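You operate a simulated robot arm through the tools that you are given. There is no shell and no other tool. Be economical: measure what you need, move in short steps, check, and stop when the job is done.

Carry out the task below with a simulated two-armed robot. There is one attempt and no reset: what you move stays moved.

Task
Try the cell in the holder at 3 A: RECHECK if the load stops, else GOOD.
Fine: load input off, then holder switch off, before the cell moves or a stop is cleared; load cleared.
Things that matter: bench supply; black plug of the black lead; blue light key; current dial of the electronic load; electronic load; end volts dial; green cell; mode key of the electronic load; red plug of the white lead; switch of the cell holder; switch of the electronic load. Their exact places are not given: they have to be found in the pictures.

It is judged by the outcome, as a careful person would: the job done as asked, and still so three seconds after it is handed in. It fails if anything else is knocked over, pushed out of place, dropped, spilled or broken.

Robot
Two 7-joint arms with two-finger parallel grippers on one trunk, on a base that drives. Base frame: it is fixed to the floor where the robot stands at the start and does not move with it; the origin is under the middle of the robot, x ahead of it, y to its left, z up; the surface under the hand at the start is at about z = 72. Readings come in cm, degrees, newtons and seconds.
The left shoulder is at the start at [7, 13, 109.2], the right one opposite. With the tool pointing down near the work surface each hand reaches from about 10 to 50 cm from the robot's upright axis, wherever it stands, measured 20 degrees to its own side. Places, roughly: bench supply [80, -100, 80]; black plug of the black lead (2x2x5 cm) [40, -70, 80]; blue light key [40, 20, 80]; current dial of the electronic load [60, -50, 80]; electronic load [90, -40, 80]; end volts dial [60, -60, 80]; green cell [50, -125, 75]; mode key of the electronic load [70, -40, 90]; red plug of the white lead (2x2x5 cm) [40, -70, 80]; switch of the cell holder [40, -60, 80]; switch of the electronic load [70, -20, 80]. Payload 1.57 kg a hand.
The TCP of each hand is the grasp point between the finger pads, 3 cm short of the fingertips. In the tool frame z runs along the fingers and y along their closing line. Largest opening 8 cm; finger width 1.7, thickness 1.2; the body of the gripper, 4 by 8.2 cm, starts 8 cm behind the TCP.
Orientation is told as [roll, pitch, yaw] about the base's x, y, z axes, in that order, counted from this pose: with the fingers straight down and closing along the base's y, the tool's x points along the base's -x, its y along +y and its z along -z.

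Tools
- The arms move only by the tool servo_tool. It takes "left_rows", "right_rows" or both (then of equal length, played together; a hand with none holds still); each is a list of rows, each a list of 7 numbers: the shift along the base's x, y, z in cm, then the turn, a rotation vector about the base's x, y, z in degrees, then the closure, from 0 (fully open) to 1 (shut). In form: [[tx, ty, tz, rx, ry, rz, jaw], ...]. A call has 1 to 8 rows; each row is the pose to reach, as a shift and turn from the pose commanded when the call began. A row lasts 0.2 s, in which the tool goes at most 5 cm and 8.6 degrees; a call with a longer step from one row to the next is refused whole, and so is a gripper value outside its range. A pose out of reach is approached as far as the arm can. The call stops where the force on the tool passes 40 N (or 10 N more than at its start, if that is more) or the arm is blocked; 0.2 s more then pass. The fingers move at their own pace (about 10.8 cm/s each) and stop on an object; they squeeze with about 40 N. The grip force told is the motor's: it shows also when the fingers shut on nothing. Time passes only in rows, and 0.2 s behind the last, so rows that repeat a pose let the fingers close. It gives the time, the measured TCP pose, the force on the tool (base axes), the opening and the grip force at its end, in the units of the frame above (readings bear some noise), with the torque about the TCP (base axes, N m) and any sound that the robot's microphone picked up.
- Cameras (640 x 400 px; columns grow to the right, rows downward): "scene" is now at [12.39, -3.43, 130.49]; the picture's right is [-0.41, -0.91, 0.00], its down [-0.64, 0.29, -0.71] and it looks along [0.65, -0.29, -0.70] (base axes); focal length 260 px, centre (320, 200). "left" rides on the left gripper at [7.2, 0.7, -12.2] in its tool frame; the picture's right is [-0.09, 1.00, 0.00], its down [-0.84, -0.08, -0.54] and it looks along [-0.54, -0.05, 0.84] (tool axes); focal length 238 px, centre (320, 200). "right" rides on the right gripper at [7.2, -0.7, -12.2] in its tool frame; the picture's right is [0.09, 1.00, 0.00], its down [-0.84, 0.08, -0.54] and it looks along [-0.54, 0.05, 0.84] (tool axes); focal length 238 px, centre (320, 200).
- get_image(camera): a new picture of that camera. No time passes.
- lift_body(by): slides the trunk up (or, below 0, down) by that many cm; the arms and the scene camera ride with it, the base frame stays. It gives what a move gives, with no picture.
- drive_base(legs): drives the robot by 1 to 6 legs, each [ahead, left, turn to the left] in cm, cm and degrees, along the robot's own axes; the way and the turn of a leg run together, so that a leg with both is an arc; at most 150 cm and 180 degrees a leg. The arms and the cameras ride along, it lands a little off, and it stops where it bumps. It gives what a move gives.
- aim_head(pan, tilt): turns the head with the scene camera to pan (to the left, within 86 degrees either way) and tilt (down, from -29 to 69), counted from straight ahead of the robot. It gives what a move gives.
- probe_pixels(camera, pixels): for up to 12 pixels [column, row] of the newest picture of that camera ("zoom" is the newest enlarged one), the place [x, y, z] in the base frame of the surface seen there, good to about 0.3 cm. No time passes.
- close_up(camera, box): a new picture of the part [left, top, right, bottom] of that camera's present view, enlarged. No time passes.
- hand_in(): hands the job in; it is judged then, once.

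Keep the steps short. Do not move on a guess: measure, check each grasp and each placing, and mend mistakes. In all there are 80 turns and 58 pictures (those below and enlarged ones count). Leave the grippers open and the arms clear of the work at the hand-in unless told otherwise, and finish with a single line.

The tools are called as a command line: name --argument value ..., lists and objects as JSON in quotes. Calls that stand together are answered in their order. servo_tool: Moves the arms, as the interface text tells. Its arguments: {"type":"object","properties":{"left_rows":{"type":"array"},"right_rows":{"type":"array"}},"required":[]} The other tools are called the same way: lift_body (by) slides the trunk up or down; drive_base (legs) drives the base; aim_head (pan, tilt) turns the head that bears the scene camera; get_image (camera) takes a picture; probe_pixels (camera, pixels) gives the place of the surface under pixels of a picture; close_up (camera, box) takes an enlarged picture of a part of a camera's view; hand_in () hands the job in.

At the start:

```text
t: 0.0
left_position: [32.52, -4.16, 111.43]
left_tool_rot: [-0.1, 0.0, 0.0]
left_contact_force: [0.1, -0.9, -0.5]
left_torque: [0.03, 0.01, -0.02]
left_opening: 8.01
left_grasp_force: 0.2
right_position: [25.45, -38.19, 104.77]
right_tool_rot: [-0.1, 0.0, 0.0]
right_contact_force: [-1.1, -0.6, 0.4]
right_torque: [0.01, 0.01, 0.0]
right_opening: 7.99
right_grasp_force: 0.1
trunk travel left (down, up): [-73.0, 21.0]
robot x, y, heading: [-0.1, 0.1, -0.1]
head pan, tilt: [-24.0, 44.7]
```

scene: 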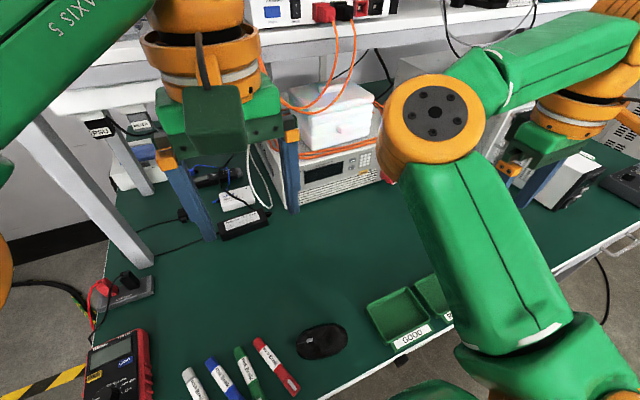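
right: 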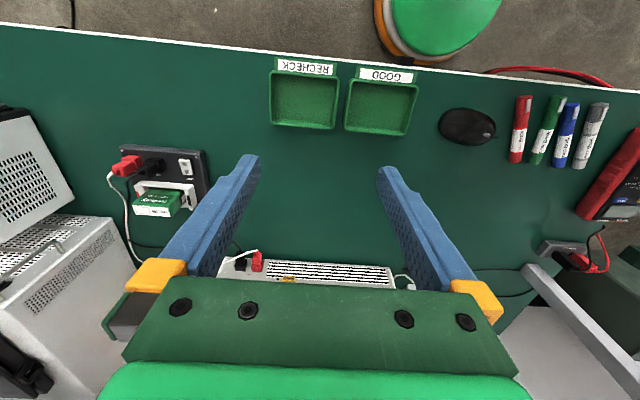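
left: 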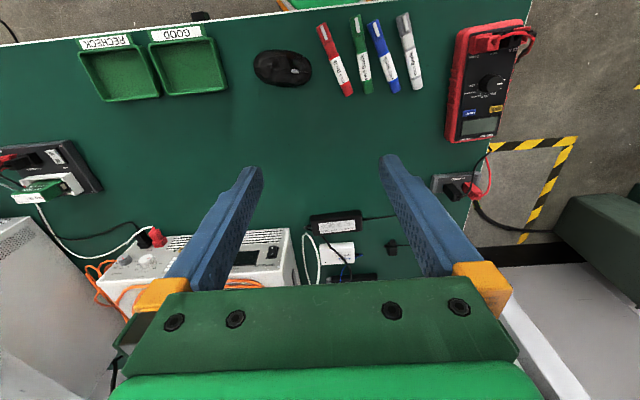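

I see the cell holder at about (165,185) in the right picture, the trays at (305,95) and (380,100), and the load under a box. I'll measure these and turn the head to get a view past the arms.

probe_pixels --camera "right" --pixels '[[185, 165], [155, 203], [125, 165], [150, 165], [303, 105], [380, 108], [300, 66], [385, 75], [255, 262], [320, 270], [205, 180], [465, 127]]'

aim_head --pan -50 --tilt 35

get_image --camera "scene"

close_up --camera "right" --box '[80, 120, 260, 232]'

```text
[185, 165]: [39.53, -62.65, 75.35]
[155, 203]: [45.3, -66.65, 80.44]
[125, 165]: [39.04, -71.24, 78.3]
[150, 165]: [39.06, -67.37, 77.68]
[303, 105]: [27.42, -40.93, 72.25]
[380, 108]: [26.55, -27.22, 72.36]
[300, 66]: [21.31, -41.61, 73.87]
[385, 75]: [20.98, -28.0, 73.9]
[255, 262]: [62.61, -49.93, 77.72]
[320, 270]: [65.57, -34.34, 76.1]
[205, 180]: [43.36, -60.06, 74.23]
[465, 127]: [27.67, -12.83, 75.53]
```

```text
t: 0.9
left_position: [32.56, -4.29, 111.44]
left_tool_rot: [0.1, 0.0, 0.0]
left_contact_force: [0.5, 1.0, -0.5]
left_torque: [0.01, -0.01, -0.02]
left_opening: 8.0
left_grasp_force: 0.0
right_position: [25.44, -38.14, 104.77]
right_tool_rot: [-0.1, 0.0, 0.0]
right_contact_force: [0.0, 0.4, -1.2]
right_torque: [-0.01, 0.01, -0.01]
right_opening: 8.02
right_grasp_force: 0.1
trunk travel left (down, up): [-73.0, 21.0]
robot x, y, heading: [-0.02, -0.18, 0.1]
head pan, tilt: [-50.0, 35.0]
```

```text
54 pictures are left
```

scene: 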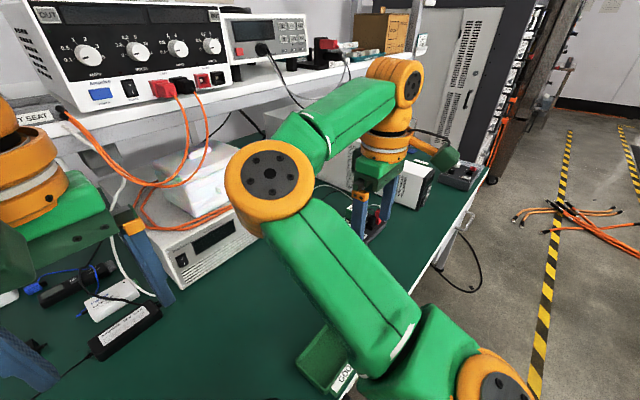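

```text
3.56 times, centred on (170, 176) of right
```

zoom: 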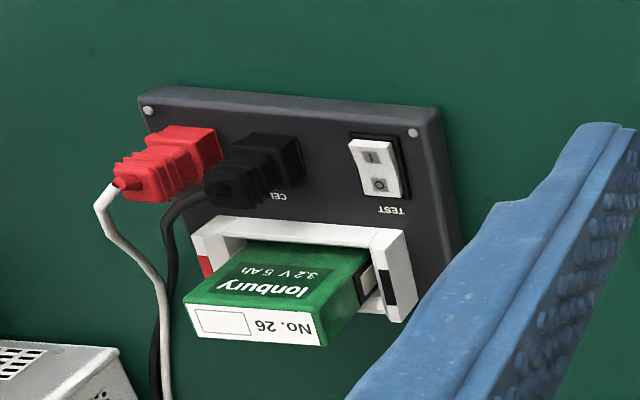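

The holder carries a switch reading I/O (it looks set to O), both plugs and the green cell No. 26. Next I'll look at the load's front through the left wrist camera and read the holder switch.

close_up --camera "left" --box '[80, 210, 320, 360]'

probe_pixels --camera "left" --pixels '[[125, 262], [148, 260], [245, 257], [275, 253], [158, 237], [285, 235], [110, 290], [190, 250], [60, 155], [25, 185], [350, 225], [330, 252]]'

```text
2.67 times, centred on (200, 285) of left
```

zoom: 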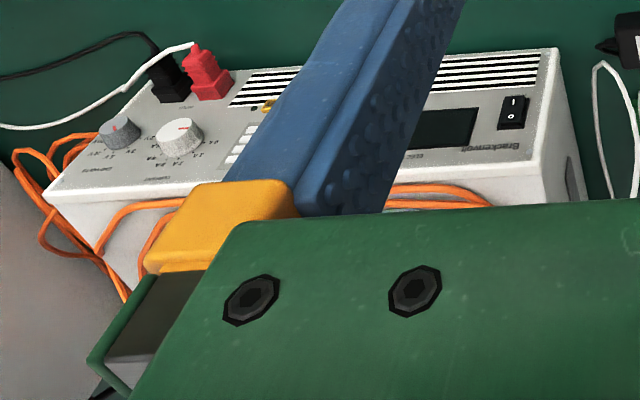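

```text
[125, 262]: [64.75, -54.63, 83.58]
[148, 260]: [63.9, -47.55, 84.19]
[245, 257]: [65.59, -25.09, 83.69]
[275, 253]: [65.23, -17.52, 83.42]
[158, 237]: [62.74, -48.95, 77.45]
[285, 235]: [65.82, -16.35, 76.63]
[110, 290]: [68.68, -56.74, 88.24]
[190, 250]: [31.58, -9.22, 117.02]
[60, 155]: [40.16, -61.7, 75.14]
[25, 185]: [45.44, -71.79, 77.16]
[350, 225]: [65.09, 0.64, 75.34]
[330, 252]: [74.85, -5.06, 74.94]
```

The load's front (x≈65) faces me: two dials at the left, a key column in the middle, and a display and power switch at the right. My arms hide part of it, so I'll spread them and drive right to face it.

servo_tool --left_rows '[[-1, 4.5, 0, 0, 0, 0, 0], [-2, 9, 0, 0, 0, 0, 0], [-3, 13.5, 0, 0, 0, 0, 0], [-4, 18, 0, 0, 0, 0, 0], [-5, 22, 0, 0, 0, 0, 0], [-5, 26, 0, 0, 0, 0, 0]]' --right_rows '[[0, -4, 0, 0, 0, 0, 0], [0, -8, 0, 0, 0, 0, 0], [0, -10, 0, 0, 0, 0, 0], [0, -10, 0, 0, 0, 0, 0], [0, -10, 0, 0, 0, 0, 0], [0, -10, 0, 0, 0, 0, 0]]'

drive_base --legs '[[0, -30, 0]]'

aim_head --pan -5 --tilt 42

get_image --camera "scene"

```text
t: 2.3
left_position: [27.61, 21.83, 111.13]
left_tool_rot: [-0.1, 0.0, 0.0]
left_contact_force: [-0.3, -0.2, 0.2]
left_torque: [-0.05, 0.01, 0.0]
left_opening: 8.01
left_grasp_force: 0.0
right_position: [25.25, -47.92, 104.89]
right_tool_rot: [0.0, 0.0, -0.1]
right_contact_force: [-0.5, -0.1, -0.2]
right_torque: [0.0, 0.0, 0.03]
right_opening: 7.99
right_grasp_force: 0.0
trunk travel left (down, up): [-73.0, 21.0]
robot x, y, heading: [0.2, 0.07, 0.1]
head pan, tilt: [-50.0, 35.0]
```

```text
t: 4.4
left_position: [27.65, -8.69, 111.28]
left_tool_rot: [-0.1, -0.1, -0.1]
left_contact_force: [0.1, 0.1, -0.1]
left_torque: [-0.01, 0.0, 0.0]
left_opening: 7.97
left_grasp_force: 0.0
right_position: [25.26, -78.49, 104.86]
right_tool_rot: [-0.1, 0.0, -0.1]
right_contact_force: [0.6, -0.5, -0.1]
right_torque: [0.03, 0.02, 0.0]
right_opening: 7.99
right_grasp_force: 0.1
trunk travel left (down, up): [-73.0, 21.0]
robot x, y, heading: [-0.04, -30.77, -0.3]
head pan, tilt: [-50.0, 35.0]
```

```text
t: 5.5
left_position: [27.69, -8.96, 111.25]
left_tool_rot: [0.1, -0.1, -0.1]
left_contact_force: [-0.3, -0.4, -0.4]
left_torque: [-0.02, 0.04, -0.02]
left_opening: 8.02
left_grasp_force: 0.0
right_position: [25.3, -78.61, 104.9]
right_tool_rot: [-0.2, -0.1, 0.0]
right_contact_force: [0.3, 0.1, -0.2]
right_torque: [0.01, 0.01, -0.01]
right_opening: 8.0
right_grasp_force: 0.0
trunk travel left (down, up): [-73.0, 21.0]
robot x, y, heading: [-0.29, -30.34, 0.0]
head pan, tilt: [-5.0, 42.0]
```

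```text
51 pictures are left
```

scene: 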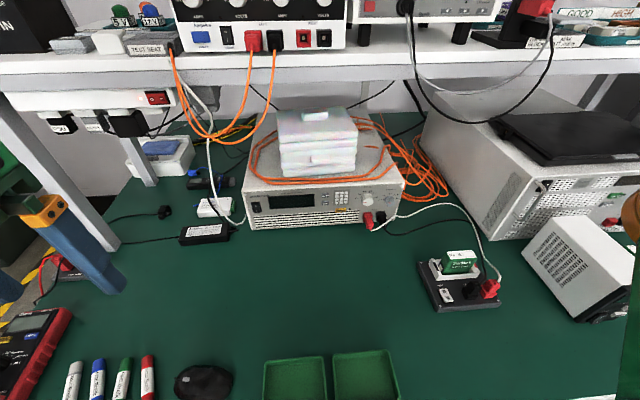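

Now the front of the load is clear at (240–400, 180–225). I'll enlarge it and the holder.

close_up --camera "scene" --box '[320, 175, 416, 235]'

probe_pixels --camera "zoom" --pixels '[[100, 120], [320, 170], [430, 140], [330, 310], [430, 270], [200, 130], [150, 230], [60, 200], [150, 120], [60, 150], [250, 150], [500, 60]]'

close_up --camera "scene" --box '[240, 175, 336, 235]'

close_up --camera "scene" --box '[400, 235, 512, 315]'

probe_pixels --camera "zoom" --pixels '[[320, 100], [320, 60], [260, 340], [250, 360], [380, 60], [500, 300], [420, 330], [270, 310]]'

```text
6.67 times, centred on (368, 205) of scene
```

zoom: 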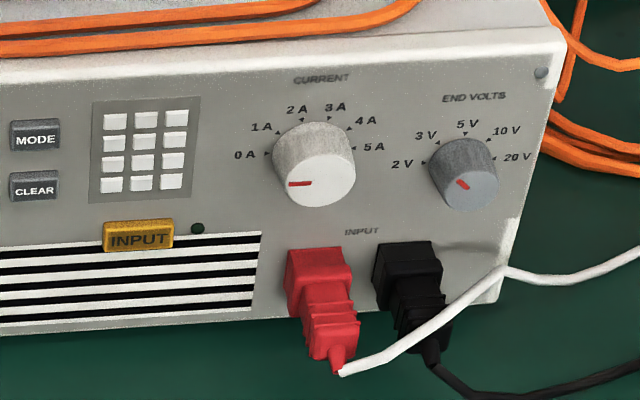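

```text
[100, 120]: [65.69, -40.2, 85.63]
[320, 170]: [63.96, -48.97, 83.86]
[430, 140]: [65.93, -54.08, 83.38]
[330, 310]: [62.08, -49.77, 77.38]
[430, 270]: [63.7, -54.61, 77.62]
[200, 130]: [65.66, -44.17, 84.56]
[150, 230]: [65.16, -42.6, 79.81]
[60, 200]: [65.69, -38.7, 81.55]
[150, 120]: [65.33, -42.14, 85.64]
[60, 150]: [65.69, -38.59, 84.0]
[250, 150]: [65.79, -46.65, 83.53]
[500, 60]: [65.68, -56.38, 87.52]
```

```text
6.67 times, centred on (288, 205) of scene
```

zoom: 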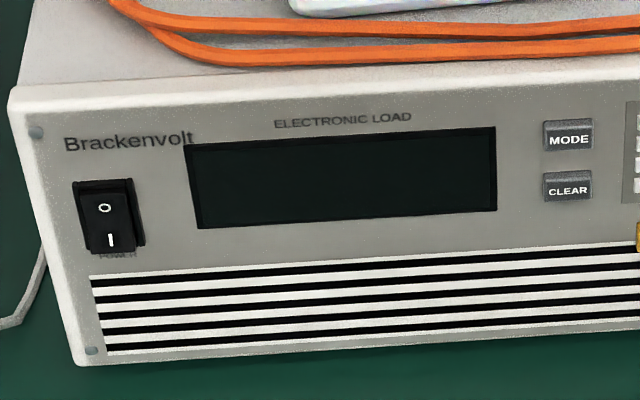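

```text
5.00 times, centred on (456, 275) of scene
```

zoom: 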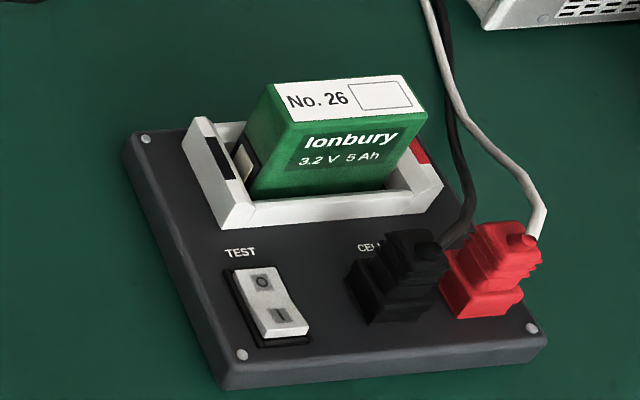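

```text
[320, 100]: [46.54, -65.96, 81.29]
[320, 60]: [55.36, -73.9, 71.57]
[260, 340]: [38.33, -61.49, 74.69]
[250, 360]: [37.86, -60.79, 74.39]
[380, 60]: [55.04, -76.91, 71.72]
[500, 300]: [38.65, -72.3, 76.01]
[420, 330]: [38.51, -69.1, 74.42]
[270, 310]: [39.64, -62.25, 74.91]
```

The load's display is dark, so it's off. Its current dial seems to point at 0 A and the end-volts dial near 2–3 V. I'll zoom in closer on the two dials and the power switch.

close_up --camera "scene" --box '[352, 184, 400, 214]'

close_up --camera "scene" --box '[244, 196, 268, 216]'

probe_pixels --camera "zoom" --pixels '[[330, 100], [330, 180], [340, 250], [330, 320], [100, 200], [340, 140], [350, 290]]'

```text
13.33 times, centred on (376, 199) of scene
```

zoom: 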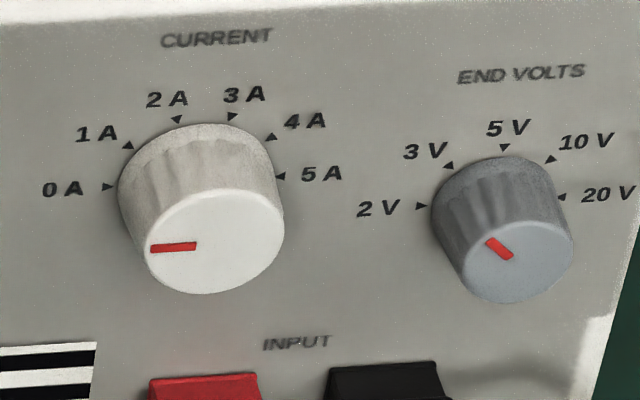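

```text
16.00 times, centred on (256, 206) of scene
```

zoom: 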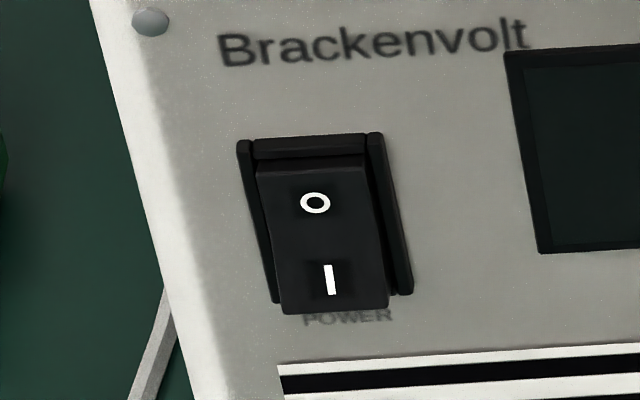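

```text
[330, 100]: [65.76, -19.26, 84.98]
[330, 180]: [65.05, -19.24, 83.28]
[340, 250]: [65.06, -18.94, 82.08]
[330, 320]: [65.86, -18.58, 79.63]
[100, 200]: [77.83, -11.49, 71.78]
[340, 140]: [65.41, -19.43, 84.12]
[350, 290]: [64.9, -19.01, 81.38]
```

Current dial: 0 A. End volts: 3 V. The power rocker has O on top and I at the bottom, with its lower half sticking out, so it's off. I'll shut the left fingers, tilt them forward and bring them in front of the switch (y −19, z 82).

servo_tool --left_rows '[[3, -1.5, -2.5, 0, -8.5, 0, 1], [6, -3, -5, 0, -17, 0, 1], [9, -4.5, -7.5, 0, -25.5, 0, 1], [12, -6, -10, 0, -34, 0, 1], [15, -7.5, -12.5, 0, -42.5, 0, 1], [18, -9, -15, 0, -51, 0, 1], [20, -10, -18, 0, -59.5, 0, 1], [22, -10, -20, 0, -60, 0, 1]]'

get_image --camera "left"

```text
t: 7.3
left_position: [49.72, -18.86, 91.42]
left_tool_rot: [0.0, -59.9, -0.2]
left_contact_force: [-0.2, 0.0, -0.1]
left_torque: [-0.02, 0.01, -0.02]
left_opening: 0.0
left_grasp_force: 20.8
right_position: [25.27, -78.61, 104.8]
right_tool_rot: [0.0, 0.0, 0.0]
right_contact_force: [-0.3, 0.7, -0.3]
right_torque: [0.02, -0.01, 0.0]
right_opening: 7.99
right_grasp_force: 0.0
trunk travel left (down, up): [-73.0, 21.0]
robot x, y, heading: [0.01, -30.55, -0.0]
head pan, tilt: [-5.0, 42.0]
```

```text
45 pictures are left
```

left: 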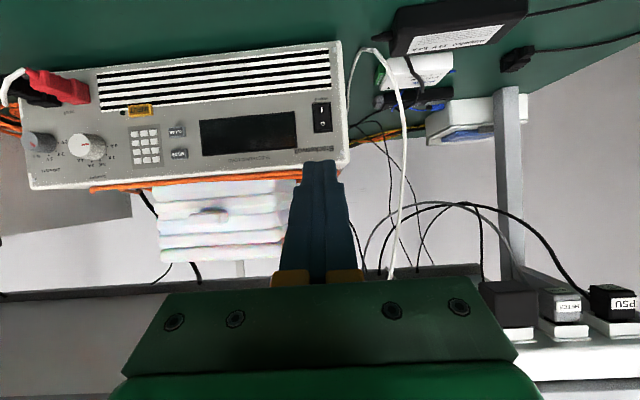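

The hand is aligned above and in front of the rocker (322,116). I'll measure it from here.

probe_pixels --camera "left" --pixels '[[322, 106], [322, 112], [322, 118], [322, 124], [322, 130], [140, 111], [178, 131], [178, 154], [40, 142], [88, 147]]'

servo_tool --left_rows '[[2, 0, -3, 0, 0, 0, 1], [4, 0, -6, 0, 0, 0, 1], [7, 0, -9, 0, 0, 0, 1], [9, 0, -9.2, 0, 0, 0, 1]]'

close_up --camera "left" --box '[220, 60, 420, 185]'

```text
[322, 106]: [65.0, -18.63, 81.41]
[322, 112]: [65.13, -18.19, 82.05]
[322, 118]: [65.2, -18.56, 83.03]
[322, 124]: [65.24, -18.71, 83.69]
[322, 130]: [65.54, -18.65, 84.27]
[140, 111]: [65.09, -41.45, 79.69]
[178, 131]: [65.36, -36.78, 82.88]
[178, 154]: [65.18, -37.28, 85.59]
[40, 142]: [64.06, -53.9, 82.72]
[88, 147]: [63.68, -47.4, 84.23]
```

```text
t: 8.3
left_position: [58.74, -18.72, 82.01]
left_tool_rot: [0.2, -59.8, -0.2]
left_contact_force: [0.4, 0.2, 0.6]
left_torque: [0.03, -0.03, 0.0]
left_opening: 0.0
left_grasp_force: 21.2
left hand out of reach, approached as far as the arm can: row 3
right_position: [25.33, -78.63, 104.81]
right_tool_rot: [-0.1, -0.1, 0.0]
right_contact_force: [0.3, -0.8, 0.5]
right_torque: [0.02, -0.02, -0.02]
right_opening: 8.01
right_grasp_force: 0.1
trunk travel left (down, up): [-73.0, 21.0]
robot x, y, heading: [0.01, -30.21, -0.0]
head pan, tilt: [-5.0, 42.0]
```

```text
3.20 times, centred on (320, 122) of left
```

zoom: 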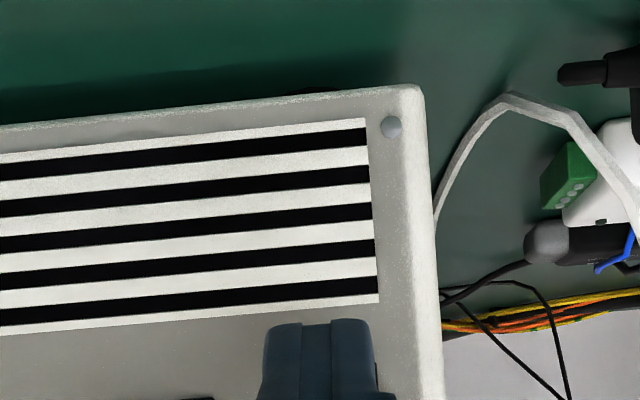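

The hand nears its reach limit here. I'll pull it back and up, lower the trunk 12 cm to gain forward reach, and see where it lands.

servo_tool --left_rows '[[-4, 0, 2, 0, 0, 0, 1], [-7, 0, 5, 0, 0, 0, 1], [-9, 0, 9, 0, 0, 0, 1], [-9, 0, 12, 0, 0, 0, 1]]'

lift_body --by -12

drive_base --legs '[[5, 0, 0]]'

```text
t: 9.3
left_position: [49.73, -18.67, 94.09]
left_tool_rot: [0.2, -60.0, -0.3]
left_contact_force: [-0.1, 0.5, 0.2]
left_torque: [0.02, 0.01, 0.0]
left_opening: 0.0
left_grasp_force: 21.3
left hand out of reach, approached as far as the arm can: row 1
right_position: [25.25, -78.55, 104.78]
right_tool_rot: [-0.1, 0.0, 0.0]
right_contact_force: [-0.9, -0.8, -0.1]
right_torque: [0.0, 0.02, 0.04]
right_opening: 8.01
right_grasp_force: 0.0
trunk travel left (down, up): [-73.0, 21.0]
robot x, y, heading: [-0.06, -30.63, -0.1]
head pan, tilt: [-5.0, 42.0]
```

```text
t: 10.8
left_position: [49.75, -18.64, 82.1]
left_tool_rot: [0.1, -59.9, -0.2]
left_contact_force: [-0.2, 0.4, 0.6]
left_torque: [-0.01, 0.03, 0.0]
left_opening: 0.0
left_grasp_force: 21.6
right_position: [25.3, -78.55, 92.77]
right_tool_rot: [-0.1, 0.0, 0.0]
right_contact_force: [-0.7, -0.3, 0.2]
right_torque: [-0.01, -0.01, 0.04]
right_opening: 8.01
right_grasp_force: 0.1
trunk travel left (down, up): [-61.0, 33.0]
robot x, y, heading: [-0.08, -30.57, -0.1]
head pan, tilt: [-5.0, 42.0]
```

```text
t: 11.7
left_position: [54.61, -18.54, 82.26]
left_tool_rot: [0.1, -60.1, -0.1]
left_contact_force: [-0.4, -0.4, -0.3]
left_torque: [0.0, 0.0, 0.0]
left_opening: 0.0
left_grasp_force: 21.5
right_position: [30.16, -78.64, 92.92]
right_tool_rot: [0.0, -0.1, 0.0]
right_contact_force: [-1.0, 0.7, 0.3]
right_torque: [0.03, 0.01, 0.01]
right_opening: 8.0
right_grasp_force: 0.0
trunk travel left (down, up): [-61.0, 33.0]
robot x, y, heading: [5.13, -30.61, -0.3]
head pan, tilt: [-5.0, 42.0]
```

The trunk is lower and the base 5 cm nearer, with no bump. The fingertip edge is level with the rocker's I half (z≈81.5), so I'll push forward until it gives.

servo_tool --left_rows '[[4, 0, 0, 0, 0, 0, 1], [6.8, 0, 0, 0, 0, 0, 1], [7.4, 0, 0, 0, 0, 0, 1], [7.8, 0, 0, 0, 0, 0, 1], [8.2, 0, 0, 0, 0, 0, 1]]'

get_image --camera "scene"

```text
t: 13.1
left_position: [62.07, -18.5, 82.17]
left_tool_rot: [-0.1, -59.8, 0.1]
left_contact_force: [-16.7, 1.0, 4.2]
left_torque: [-0.13, -0.02, 0.03]
left_opening: 0.0
left_grasp_force: 21.4
right_position: [29.65, -78.46, 92.94]
right_tool_rot: [0.0, -0.4, 0.0]
right_contact_force: [-0.4, 0.4, -0.1]
right_torque: [0.01, -0.04, -0.03]
right_opening: 8.01
right_grasp_force: 0.0
trunk travel left (down, up): [-61.0, 33.0]
robot x, y, heading: [4.77, -30.54, -0.0]
head pan, tilt: [-5.0, 42.0]
stopped in row 5 (left hand): the force on the tool passed its limit at 42 N (the readings are from after the stop); the commanded pose is now the measured one
```

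```text
43 pictures are left
```

scene: 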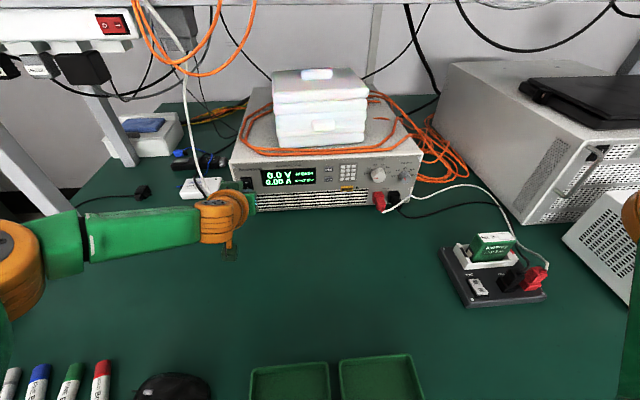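

The display is lit, so the load is on. I'll back the left hand off gently and read the display.

servo_tool --left_rows '[[-3, 0, 0, 0, 0, 0, 1], [-6, 0, 0, 0, 0, 0, 1], [-9, 0, 1, 0, 0, 0, 1], [-12, 2, 2, 0, 0, 0, 1]]'

close_up --camera "scene" --box '[250, 155, 346, 215]'

close_up --camera "scene" --box '[430, 220, 558, 310]'

probe_pixels --camera "zoom" --pixels '[[240, 300], [252, 330], [263, 352], [180, 110], [420, 120], [300, 60], [400, 60], [310, 90], [420, 90], [320, 230], [460, 260]]'

```text
t: 14.1
left_position: [50.39, -16.45, 83.75]
left_tool_rot: [-0.1, -59.5, 0.0]
left_contact_force: [-0.2, 0.0, -0.6]
left_torque: [-0.03, -0.02, -0.01]
left_opening: 0.0
left_grasp_force: 20.8
right_position: [30.11, -78.51, 93.0]
right_tool_rot: [-0.1, -0.1, 0.1]
right_contact_force: [-0.1, 0.4, 0.2]
right_torque: [-0.05, 0.0, 0.0]
right_opening: 8.0
right_grasp_force: 0.0
trunk travel left (down, up): [-61.0, 33.0]
robot x, y, heading: [4.77, -30.6, -0.1]
head pan, tilt: [-5.0, 42.0]
```

```text
6.67 times, centred on (298, 185) of scene
```

zoom: 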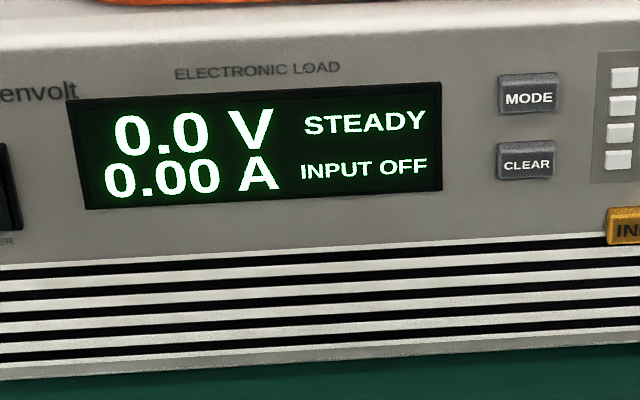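

```text
4.44 times, centred on (494, 265) of scene
```

zoom: 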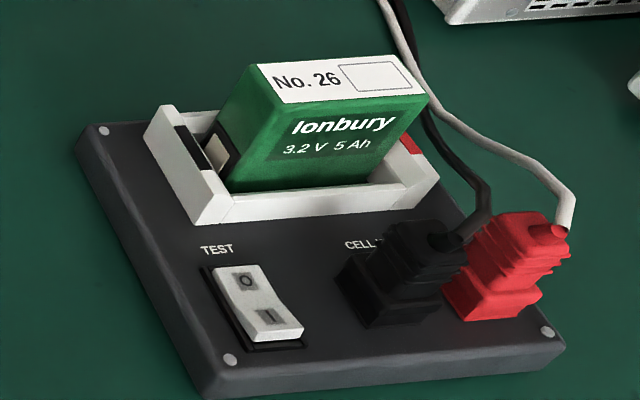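

```text
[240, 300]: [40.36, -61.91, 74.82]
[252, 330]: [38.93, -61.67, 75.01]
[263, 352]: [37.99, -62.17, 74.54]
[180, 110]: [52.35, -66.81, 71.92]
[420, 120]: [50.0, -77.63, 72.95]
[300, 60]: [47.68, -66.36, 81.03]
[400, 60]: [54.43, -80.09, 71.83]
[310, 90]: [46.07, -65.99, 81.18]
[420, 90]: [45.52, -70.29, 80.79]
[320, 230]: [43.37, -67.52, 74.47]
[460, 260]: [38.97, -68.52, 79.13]
```

The load shows STEADY, 0.0 V, 0.00 A, INPUT OFF, which is the right starting state. The holder switch is at O. Next I'll measure the current dial precisely.

close_up --camera "scene" --box '[356, 156, 420, 196]'

```text
10.00 times, centred on (388, 176) of scene
```

zoom: 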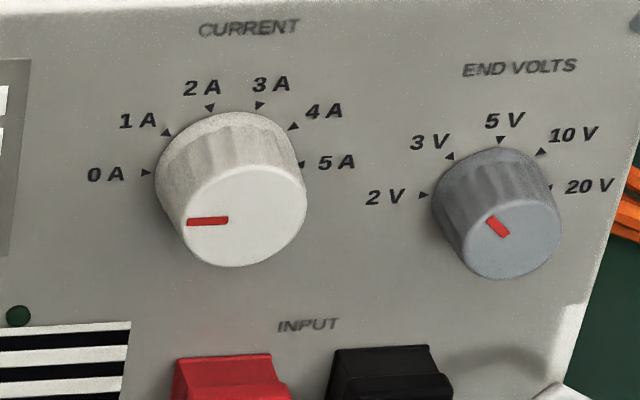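

probe_pixels --camera "zoom" --pixels '[[145, 172], [310, 164], [245, 217], [195, 217], [298, 210], [245, 260], [245, 172], [210, 115], [428, 195], [560, 188], [510, 230], [230, 355]]'

```text
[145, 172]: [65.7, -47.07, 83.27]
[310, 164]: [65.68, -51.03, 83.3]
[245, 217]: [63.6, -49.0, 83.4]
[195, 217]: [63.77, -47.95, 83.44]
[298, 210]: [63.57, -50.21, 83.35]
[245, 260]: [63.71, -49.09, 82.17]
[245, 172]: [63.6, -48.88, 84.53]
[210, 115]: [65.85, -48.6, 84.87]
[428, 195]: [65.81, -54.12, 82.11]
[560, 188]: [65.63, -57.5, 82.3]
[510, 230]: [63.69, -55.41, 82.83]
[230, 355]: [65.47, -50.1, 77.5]
```

Dial centre is about (63.65 face, −49.0, 83.35), radius ~1.4, panel at x 65.7. 3 A lies 108° clockwise of 0 A. I'll bring the right hand round with fingers forward, part open.

servo_tool --right_rows '[[2, 3.6, 0.5, 0, -8, 0, 0.4], [4, 7.2, 1, 0, -16, 0, 0.4], [6, 10.8, 1.5, 0, -24, 0, 0.4], [8, 14.4, 2, 0, -32, 0, 0.4], [10, 18, 2, 0, -40, 0, 0.4], [12, 21.6, 2, 0, -48, 0, 0.4], [14, 25.6, 2, 0, -56, 0, 0.4], [16, 29.5, 2, 0, -64, 0, 0.4]]'

servo_tool --right_rows '[[2, 0, -3, 0, -8, 0, 0.4], [4, 0, -6, 0, -16, 0, 0.4], [5, 0, -9, 0, -24, 0, 0.4], [6, 0, -11, 0, -26, 0, 0.4]]'

```text
t: 15.8
left_position: [50.67, -16.5, 83.56]
left_tool_rot: [-0.2, -59.3, 0.1]
left_contact_force: [0.4, 0.3, -0.8]
left_torque: [0.01, 0.02, 0.0]
left_opening: 0.0
left_grasp_force: 21.1
right_position: [49.41, -58.17, 96.54]
right_tool_rot: [-1.1, -58.3, -0.2]
right_contact_force: [0.9, 0.3, -0.1]
right_torque: [0.01, -0.01, -0.05]
right_opening: 4.8
right_grasp_force: 0.0
right hand out of reach, approached as far as the arm can: row 6, 7, 8
trunk travel left (down, up): [-61.0, 33.0]
robot x, y, heading: [4.85, -30.43, -0.0]
head pan, tilt: [-5.0, 42.0]
```

```text
t: 16.9
left_position: [50.78, -16.43, 83.48]
left_tool_rot: [-0.2, -59.2, 0.1]
left_contact_force: [-0.7, 0.5, -0.5]
left_torque: [-0.02, 0.0, -0.02]
left_opening: 0.0
left_grasp_force: 21.1
right_position: [55.4, -60.38, 86.8]
right_tool_rot: [-1.3, -84.0, 0.1]
right_contact_force: [1.2, 0.3, 0.5]
right_torque: [0.0, -0.01, -0.08]
right_opening: 4.82
right_grasp_force: 0.1
right hand out of reach, approached as far as the arm can: row 2, 3, 4
trunk travel left (down, up): [-61.0, 33.0]
robot x, y, heading: [4.77, -30.73, -0.1]
head pan, tilt: [-5.0, 42.0]
```

The right hand stalled short in y (−60 instead of −49), likely at a joint limit. I'll test a small step to see whether it moves inward from here.

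servo_tool --right_rows '[[0, 2, 0, 0, 0, 0, 0.4], [0, 4, 0, 0, 0, 0, 0.4], [2, 6, 0, 0, 0, 0, 0.4]]'

get_image --camera "scene"

```text
t: 17.6
left_position: [50.59, -16.6, 83.68]
left_tool_rot: [0.0, -59.4, -0.2]
left_contact_force: [0.6, -0.3, -0.4]
left_torque: [-0.03, 0.03, 0.0]
left_opening: 0.0
left_grasp_force: 21.0
right_position: [55.63, -59.04, 89.21]
right_tool_rot: [0.8, -83.9, -1.5]
right_contact_force: [1.1, 0.5, -0.6]
right_torque: [0.05, -0.03, 0.02]
right_opening: 4.8
right_grasp_force: 0.1
right hand out of reach, approached as far as the arm can: row 1, 2, 3
trunk travel left (down, up): [-61.0, 33.0]
robot x, y, heading: [5.14, -30.13, 0.1]
head pan, tilt: [-5.0, 42.0]
```

```text
39 pictures are left
```

scene: 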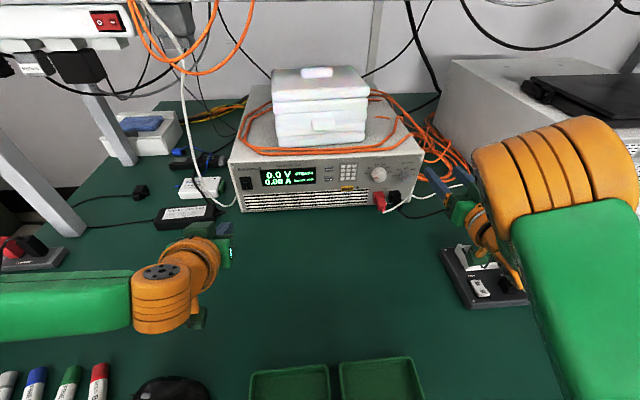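

The right elbow has folded up and outward, since I pitched from a far-out start. I'll undo it, returning to tool-down with the hand back, and then come in on a line like the left hand's.

servo_tool --right_rows '[[-4, 0, 2, 0, 8, 0, 0.4], [-8, 0, 3, 0, 16, 0, 0.4], [-12, 0, 4, 0, 24, 0, 0.4], [-16, 0, 5, 0, 32, 0, 0.4], [-19, 0, 6, 0, 40, 0, 0.4], [-22, 0, 7, 0, 48, 0, 0.4], [-25, 0, 8, 0, 56, 0, 0.4], [-28, 0, 9, 0, 64, 0, 0.4]]'

servo_tool --right_rows '[[0, 0, 1, 0, 8, 0, 0.4], [0, 0, 2, 0, 16, 0, 0.4], [0, 2, 3, 0, 20, 0, 0.4], [0, 5, 4, 0, 20, 0, 0.4], [0, 8, 5, 0, 20, 0, 0.4]]'

```text
t: 19.4
left_position: [50.61, -16.68, 83.68]
left_tool_rot: [0.0, -59.4, -0.1]
left_contact_force: [1.0, 0.5, -1.2]
left_torque: [0.01, 0.03, -0.02]
left_opening: 0.02
left_grasp_force: 21.6
right_position: [28.38, -62.17, 97.79]
right_tool_rot: [-1.2, -20.0, -0.4]
right_contact_force: [0.7, 0.1, -0.4]
right_torque: [0.03, -0.04, -0.03]
right_opening: 4.79
right_grasp_force: 0.0
right hand out of reach, approached as far as the arm can: row 5, 6, 7, 8
trunk travel left (down, up): [-61.0, 33.0]
robot x, y, heading: [4.9, -30.4, -0.1]
head pan, tilt: [-5.0, 42.0]
```

```text
t: 20.6
left_position: [50.71, -16.69, 83.62]
left_tool_rot: [0.0, -59.3, 0.0]
left_contact_force: [-0.9, 0.4, 0.3]
left_torque: [0.02, -0.01, 0.02]
left_opening: 0.03
left_grasp_force: 21.9
right_position: [30.04, -55.76, 104.05]
right_tool_rot: [-1.3, 0.0, -0.1]
right_contact_force: [1.4, -0.3, -0.4]
right_torque: [-0.02, 0.04, -0.01]
right_opening: 4.81
right_grasp_force: 0.1
right hand out of reach, approached as far as the arm can: row 4, 5
trunk travel left (down, up): [-61.0, 33.0]
robot x, y, heading: [4.8, -30.82, 0.1]
head pan, tilt: [-5.0, 42.0]
```

servo_tool --right_rows '[[0, 0, -4, 1.3, 0, 0, 0.4], [1, 0, -8, 1.3, 0, 0, 0.4], [2, 3, -12, 1.3, 0, 0, 0.4], [3, 6, -13, 1.3, 0, 0, 0.4], [3, 9, -13, 1.3, 0, 0, 0.4]]'

```text
refused: row 3 steps farther than a row can; nothing moved
```

servo_tool --right_rows '[[0, 0, -4, 1.3, 0, 0, 0.4], [1, 0, -8, 1.3, 0, 0, 0.4], [2, 2, -11, 1.3, 0, 0, 0.4], [3, 5, -13, 1.3, 0, 0, 0.4], [3, 9, -13, 1.3, 0, 0, 0.4]]'

```text
t: 21.9
left_position: [50.56, -16.66, 83.73]
left_tool_rot: [0.0, -59.5, -0.2]
left_contact_force: [0.5, -0.8, -0.6]
left_torque: [0.0, -0.02, 0.0]
left_opening: 0.0
left_grasp_force: 21.1
right_position: [33.16, -53.38, 91.75]
right_tool_rot: [-0.1, -0.3, -0.2]
right_contact_force: [-0.3, 0.6, 0.6]
right_torque: [-0.01, -0.01, 0.02]
right_opening: 4.79
right_grasp_force: 0.0
right hand out of reach, approached as far as the arm can: row 1, 2, 3, 4, 5
trunk travel left (down, up): [-61.0, 33.0]
robot x, y, heading: [4.89, -30.45, -0.0]
head pan, tilt: [-5.0, 42.0]
```

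The right arm stays blocked inward, but the left one works well, so I'll use the left hand for everything. First I'll draw the right hand back and up and the left hand up. Then I'll check what's on the right before driving right.

servo_tool --right_rows '[[-3, -3, 2, 0, 0, 0, 0], [-6, -6, 4, 0, 0, 0, 0], [-8, -9, 6, 0, 0, 0, 0], [-8, -9, 8, 0, 0, 0, 0]]' --left_rows '[[-2, 0, 2, 0, 0, 0, 1], [-4, 0, 4, 0, 0, 0, 1], [-6, 0, 6, 0, 0, 0, 1], [-8, 0, 6, 0, 0, 0, 1]]'

aim_head --pan -45 --tilt 40

get_image --camera "scene"

```text
t: 22.9
left_position: [45.81, -17.82, 90.97]
left_tool_rot: [0.2, -59.4, -0.3]
left_contact_force: [0.0, -0.5, 0.6]
left_torque: [0.04, -0.06, 0.01]
left_opening: 0.01
left_grasp_force: 21.2
left hand out of reach, approached as far as the arm can: row 3, 4
right_position: [24.92, -62.36, 99.83]
right_tool_rot: [-0.1, -0.2, -0.1]
right_contact_force: [0.0, 0.4, 0.4]
right_torque: [0.0, 0.04, -0.01]
right_opening: 7.98
right_grasp_force: 0.0
right hand out of reach, approached as far as the arm can: row 1
trunk travel left (down, up): [-61.0, 33.0]
robot x, y, heading: [5.18, -30.46, 0.2]
head pan, tilt: [-5.0, 42.0]
```

```text
t: 23.9
left_position: [45.87, -17.84, 91.06]
left_tool_rot: [0.0, -59.4, 0.0]
left_contact_force: [0.2, 0.8, 0.1]
left_torque: [-0.02, -0.04, -0.02]
left_opening: 0.0
left_grasp_force: 20.7
right_position: [24.88, -62.37, 99.7]
right_tool_rot: [-0.1, -0.3, -0.2]
right_contact_force: [-0.5, 0.5, -0.4]
right_torque: [-0.01, -0.01, -0.01]
right_opening: 8.02
right_grasp_force: 0.0
trunk travel left (down, up): [-61.0, 33.0]
robot x, y, heading: [4.64, -30.69, -0.0]
head pan, tilt: [-45.0, 40.0]
```

```text
38 pictures are left
```

scene: 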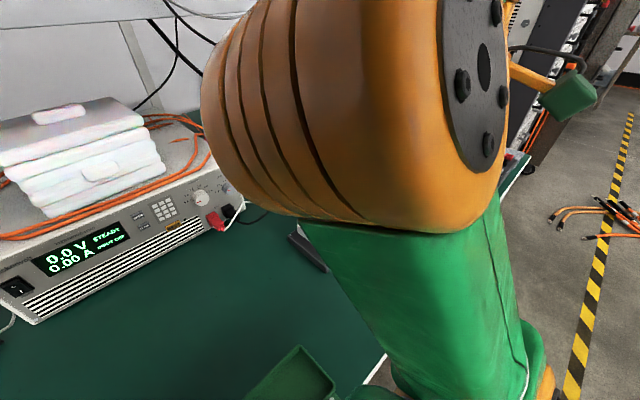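

The right elbow is high and near, with only the bench below it. Nothing is at the right hand's level (z≈97–100). I'll drive 32 cm right so the dial lies to the left hand's own side.

drive_base --legs '[[0, -32, 0]]'

aim_head --pan 5 --tilt 45

get_image --camera "scene"

```text
t: 26.1
left_position: [45.87, -50.01, 90.98]
left_tool_rot: [0.0, -59.4, 0.0]
left_contact_force: [0.2, 0.0, 0.3]
left_torque: [-0.03, -0.01, 0.0]
left_opening: 0.0
left_grasp_force: 21.0
right_position: [24.98, -94.73, 99.57]
right_tool_rot: [0.0, -0.3, -0.1]
right_contact_force: [-0.5, 0.2, -0.1]
right_torque: [0.01, 0.01, 0.03]
right_opening: 8.01
right_grasp_force: 0.1
trunk travel left (down, up): [-61.0, 33.0]
robot x, y, heading: [5.02, -62.88, -0.0]
head pan, tilt: [-45.0, 40.0]
```

```text
t: 27.3
left_position: [45.76, -50.21, 91.0]
left_tool_rot: [0.1, -59.4, -0.1]
left_contact_force: [-0.7, -0.6, 0.2]
left_torque: [0.02, 0.0, 0.01]
left_opening: 0.0
left_grasp_force: 21.1
right_position: [25.08, -94.82, 99.68]
right_tool_rot: [-0.1, -0.3, -0.1]
right_contact_force: [0.0, 0.9, -0.7]
right_torque: [0.03, -0.01, 0.04]
right_opening: 8.03
right_grasp_force: 0.1
trunk travel left (down, up): [-61.0, 33.0]
robot x, y, heading: [4.92, -62.81, 0.1]
head pan, tilt: [5.0, 45.0]
```

```text
37 pictures are left
```

scene: 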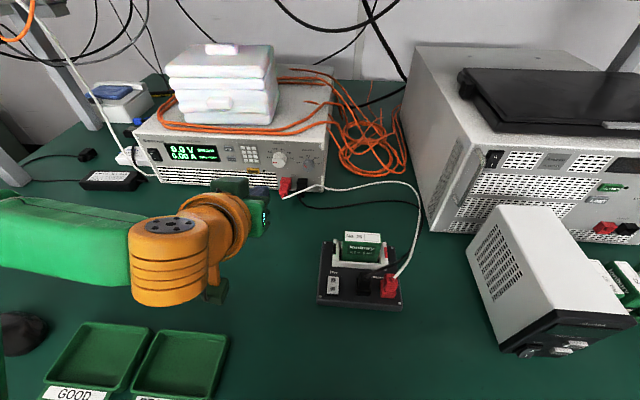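

Clear view now. I'll level the left fingers (pitch −90) in front of the dial at y −49, z 83.4, with the jaws partly open.

servo_tool --left_rows '[[2.5, 0.2, -2, 0, -7.65, 0, 0.4], [5, 0.5, -4, 0, -15.3, 0, 0.4], [8, 0.8, -6, 0, -23, 0, 0.4], [10.5, 1.1, -7.65, 0, -30.6, 0, 0.4], [10.5, 1.1, -7.65, 0, -30.6, 0, 0.4]]'

```text
t: 28.5
left_position: [55.34, -56.71, 87.78]
left_tool_rot: [5.9, -89.4, -4.7]
left_contact_force: [-0.6, -1.1, -1.0]
left_torque: [0.0, -0.06, 0.09]
left_opening: 4.79
left_grasp_force: 0.0
left hand out of reach, approached as far as the arm can: row 2, 3, 4, 5
right_position: [25.23, -95.2, 99.56]
right_tool_rot: [0.0, -0.1, -0.2]
right_contact_force: [0.1, -0.2, -0.2]
right_torque: [0.03, 0.03, -0.02]
right_opening: 8.02
right_grasp_force: 0.0
trunk travel left (down, up): [-61.0, 33.0]
robot x, y, heading: [4.7, -63.07, -0.3]
head pan, tilt: [5.0, 45.0]
```

Fully level is past a wrist limit at this height. I'll tilt back to −60 and up, lower the trunk 8 cm more so the forearm lies flatter, then test again.

servo_tool --left_rows '[[-2, 1.5, 1, 0, 7.5, 0, 0.4], [-3, 3, 2, 0, 15, 0, 0.4], [-4, 4.5, 4, 0, 22.5, 0, 0.4], [-5, 6, 6, 0, 30, 0, 0.4], [-5, 7, 7, 0, 30, 0, 0.4]]'

lift_body --by -8

get_image --camera "scene"

```text
t: 29.7
left_position: [49.98, -49.41, 94.69]
left_tool_rot: [-0.2, -59.9, 0.1]
left_contact_force: [0.6, 0.2, -0.7]
left_torque: [0.0, -0.01, 0.01]
left_opening: 4.77
left_grasp_force: 0.0
right_position: [25.02, -94.74, 99.8]
right_tool_rot: [-0.1, -0.2, -0.1]
right_contact_force: [0.0, 0.0, 0.0]
right_torque: [0.04, -0.03, -0.02]
right_opening: 7.99
right_grasp_force: 0.0
trunk travel left (down, up): [-61.0, 33.0]
robot x, y, heading: [4.45, -62.75, 0.2]
head pan, tilt: [5.0, 45.0]
```

```text
t: 30.8
left_position: [49.88, -49.45, 86.73]
left_tool_rot: [0.0, -60.0, -0.1]
left_contact_force: [-0.5, 1.0, 0.5]
left_torque: [0.02, -0.02, 0.0]
left_opening: 4.79
left_grasp_force: 0.0
right_position: [24.9, -94.67, 91.67]
right_tool_rot: [0.0, -0.4, 0.0]
right_contact_force: [-0.3, 0.7, 0.3]
right_torque: [0.03, 0.02, -0.01]
right_opening: 8.0
right_grasp_force: 0.1
trunk travel left (down, up): [-53.0, 41.0]
robot x, y, heading: [5.12, -63.2, 0.2]
head pan, tilt: [5.0, 45.0]
```

```text
36 pictures are left
```

scene: 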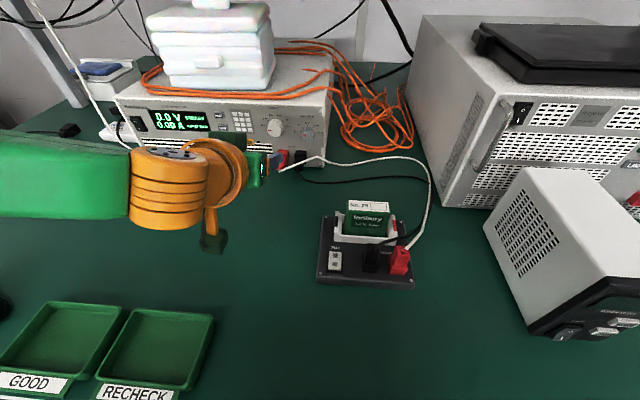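

servo_tool --left_rows '[[2, 0.2, -1, 0, -7.5, 0, 0.4], [4, 0.4, -2, 0, -15, 0, 0.4], [6, 0.4, -3, 0, -22.5, 0, 0.4], [8, 0.4, -3.4, 0, -30, 0, 0.4], [8, 0.4, -3.4, 0, -30, 0, 0.4]]'

```text
t: 32.0
left_position: [57.1, -54.12, 86.27]
left_tool_rot: [-47.6, -90.0, 47.7]
left_contact_force: [0.6, 0.2, 0.2]
left_torque: [-0.01, 0.03, -0.03]
left_opening: 4.83
left_grasp_force: 0.0
left hand out of reach, approached as far as the arm can: row 3, 4, 5
right_position: [24.84, -94.7, 91.64]
right_tool_rot: [-0.1, -0.2, -0.2]
right_contact_force: [-1.0, -0.5, -1.0]
right_torque: [0.01, -0.05, 0.03]
right_opening: 8.01
right_grasp_force: 0.0
trunk travel left (down, up): [-53.0, 41.0]
robot x, y, heading: [4.74, -62.78, 0.3]
head pan, tilt: [5.0, 45.0]
```

With the trunk lower it reaches full level at (57, −54, 86). So I'll shift the base 6 cm left and the trunk 4 cm down to bring that same arm pose onto the dial with some slack.

drive_base --legs '[[0, 6, 0]]'

lift_body --by -4

get_image --camera "left"

```text
t: 33.0
left_position: [57.16, -48.24, 86.14]
left_tool_rot: [8.5, -89.8, -8.2]
left_contact_force: [0.3, 0.3, 0.3]
left_torque: [0.03, -0.04, -0.02]
left_opening: 4.82
left_grasp_force: 0.1
right_position: [25.02, -88.8, 91.76]
right_tool_rot: [-0.2, -0.4, -0.1]
right_contact_force: [1.1, 0.5, 1.1]
right_torque: [0.0, 0.01, 0.03]
right_opening: 8.04
right_grasp_force: 0.0
trunk travel left (down, up): [-53.0, 41.0]
robot x, y, heading: [4.67, -56.74, -0.0]
head pan, tilt: [5.0, 45.0]
```

```text
t: 33.8
left_position: [57.09, -48.33, 82.14]
left_tool_rot: [10.0, -89.9, -9.6]
left_contact_force: [0.3, -0.4, 0.1]
left_torque: [-0.02, 0.04, 0.02]
left_opening: 4.8
left_grasp_force: 0.1
right_position: [25.01, -88.92, 87.64]
right_tool_rot: [-0.1, -0.3, -0.1]
right_contact_force: [0.1, 0.1, 0.0]
right_torque: [-0.01, 0.01, -0.01]
right_opening: 7.96
right_grasp_force: 0.1
trunk travel left (down, up): [-49.0, 45.0]
robot x, y, heading: [4.85, -57.08, -0.0]
head pan, tilt: [5.0, 45.0]
```

```text
35 pictures are left
```

left: 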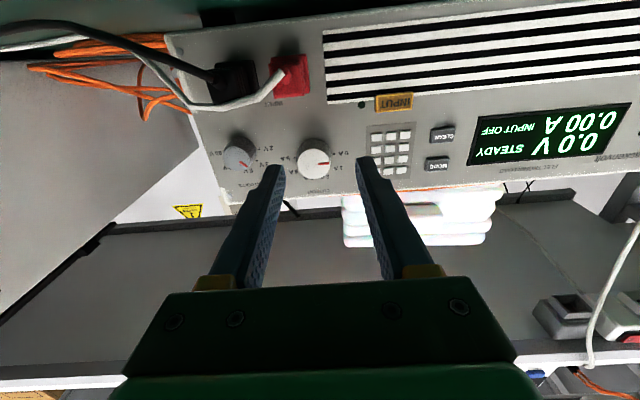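

The hand is level in front of the dial. I'll centre it (shift y −0.7, z +1.2) and roll it −50° for the start of the turn.

servo_tool --left_rows '[[0, -0.7, 1.2, -8, 0, 0, 0.4], [0, -0.7, 1.2, -16, 0, 0, 0.4], [0, -0.7, 1.2, -24, 0, 0, 0.4], [0, -0.7, 1.2, -32, 0, 0, 0.4], [0, -0.7, 1.2, -40, 0, 0, 0.4], [0, -0.7, 1.2, -48, 0, 0, 0.4], [0, -0.7, 1.2, -50, 0, 0, 0.4]]'

get_image --camera "left"

```text
t: 35.4
left_position: [57.08, -48.98, 83.31]
left_tool_rot: [-89.6, -40.0, 89.8]
left_contact_force: [-0.7, 0.2, 0.7]
left_torque: [0.03, 0.03, 0.02]
left_opening: 4.81
left_grasp_force: 0.0
right_position: [25.11, -88.76, 87.76]
right_tool_rot: [0.0, -0.3, -0.1]
right_contact_force: [-0.2, 0.5, -0.5]
right_torque: [0.01, -0.02, 0.02]
right_opening: 8.0
right_grasp_force: 0.1
trunk travel left (down, up): [-49.0, 45.0]
robot x, y, heading: [4.81, -57.23, 0.2]
head pan, tilt: [5.0, 45.0]
```

```text
34 pictures are left
```

left: 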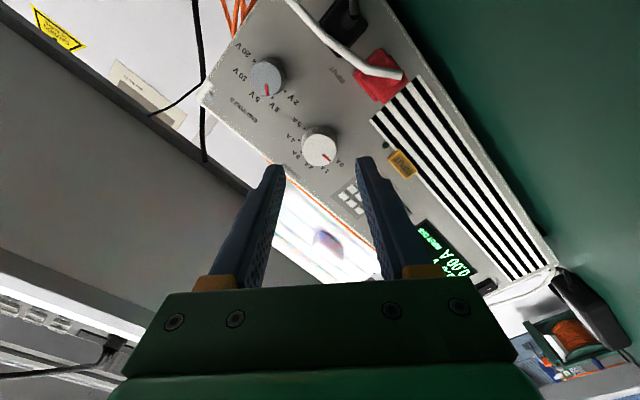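

Roll achieved, and the knob sits midway between the fingers at (320,147). I'll advance 5 cm, then close on it.

servo_tool --left_rows '[[2, 0, 0, 0, 0, 0, 0.4], [4, 0, 0, 0, 0, 0, 0.4], [5, 0, 0, 0, 0, 0, 0.4], [5, 0, 0, 0, 0, 0, 0.7], [5, 0, 0, 0, 0, 0, 0.8], [5, 0, 0, 0, 0, 0, 0.8]]'

get_image --camera "left"

```text
t: 36.8
left_position: [62.12, -48.86, 83.42]
left_tool_rot: [-89.6, -40.0, 89.7]
left_contact_force: [0.8, 0.0, -0.2]
left_torque: [-0.01, 0.03, -0.07]
left_opening: 2.97
left_grasp_force: 39.2
right_position: [24.93, -88.87, 87.66]
right_tool_rot: [-0.2, -0.2, -0.1]
right_contact_force: [-0.5, 0.1, 0.1]
right_torque: [-0.03, 0.02, 0.02]
right_opening: 8.0
right_grasp_force: 0.0
trunk travel left (down, up): [-49.0, 45.0]
robot x, y, heading: [4.61, -56.88, 0.3]
head pan, tilt: [5.0, 45.0]
```

```text
33 pictures are left
```

left: 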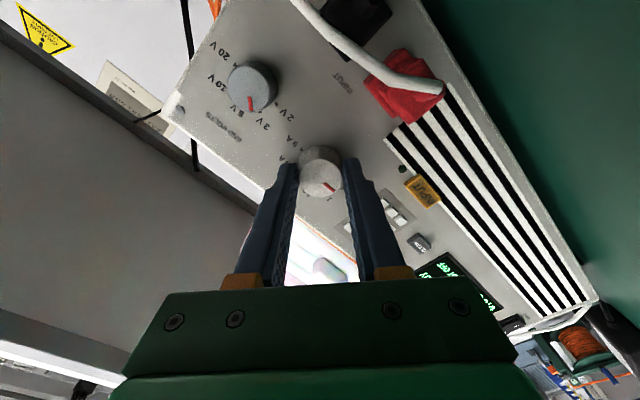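

Gripped at 2.97 cm with centred forces. I'll turn +64° now, then the remaining 44°.

servo_tool --left_rows '[[0, 0, 0, 8, 0, 0, 0.8], [0, 0, 0, 16, 0, 0, 0.8], [0, 0, 0, 24, 0, 0, 0.8], [0, 0, 0, 32, 0, 0, 0.8], [0, 0, 0, 40, 0, 0, 0.8], [0, 0, 0, 48, 0, 0, 0.8], [0, 0, 0, 56, 0, 0, 0.8], [0, 0, 0, 64, 0, 0, 0.8]]'

servo_tool --left_rows '[[0, 0, 0, 8, 0, 0, 0.8], [0, 0, 0, 16, 0, 0, 0.8], [0, 0, 0, 24, 0, 0, 0.8], [0, 0, 0, 32, 0, 0, 0.8], [0, 0, 0, 40, 0, 0, 0.8], [0, 0, 0, 44, 0, 0, 0.8], [0, 0, 0, 44, 0, 0, 0.8]]'

get_image --camera "left"

```text
t: 38.6
left_position: [62.07, -48.95, 83.44]
left_tool_rot: [89.3, -75.9, -89.1]
left_contact_force: [-0.7, 3.1, -3.7]
left_torque: [-0.04, -0.38, -0.09]
left_opening: 2.96
left_grasp_force: 39.7
right_position: [25.1, -88.79, 87.71]
right_tool_rot: [0.0, -0.2, -0.1]
right_contact_force: [-0.1, 0.0, 0.4]
right_torque: [-0.03, -0.01, 0.01]
right_opening: 7.98
right_grasp_force: 0.0
trunk travel left (down, up): [-49.0, 45.0]
robot x, y, heading: [4.63, -57.44, -0.1]
head pan, tilt: [5.0, 45.0]
```

```text
t: 40.2
left_position: [62.07, -48.79, 83.45]
left_tool_rot: [90.2, -31.9, -89.9]
left_contact_force: [3.0, 5.5, 1.5]
left_torque: [-0.01, -0.06, 0.25]
left_opening: 2.97
left_grasp_force: 39.3
right_position: [25.01, -88.72, 87.65]
right_tool_rot: [-0.3, -0.3, 0.0]
right_contact_force: [-0.7, 0.6, 0.0]
right_torque: [-0.01, 0.01, 0.03]
right_opening: 8.0
right_grasp_force: 0.1
trunk travel left (down, up): [-49.0, 45.0]
robot x, y, heading: [4.83, -57.13, 0.0]
head pan, tilt: [5.0, 45.0]
```

```text
32 pictures are left
```

left: 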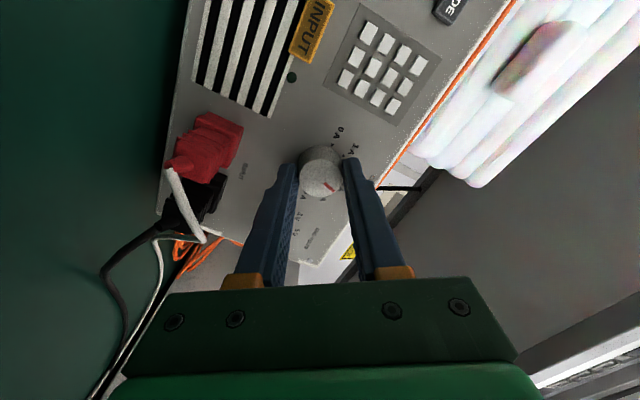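

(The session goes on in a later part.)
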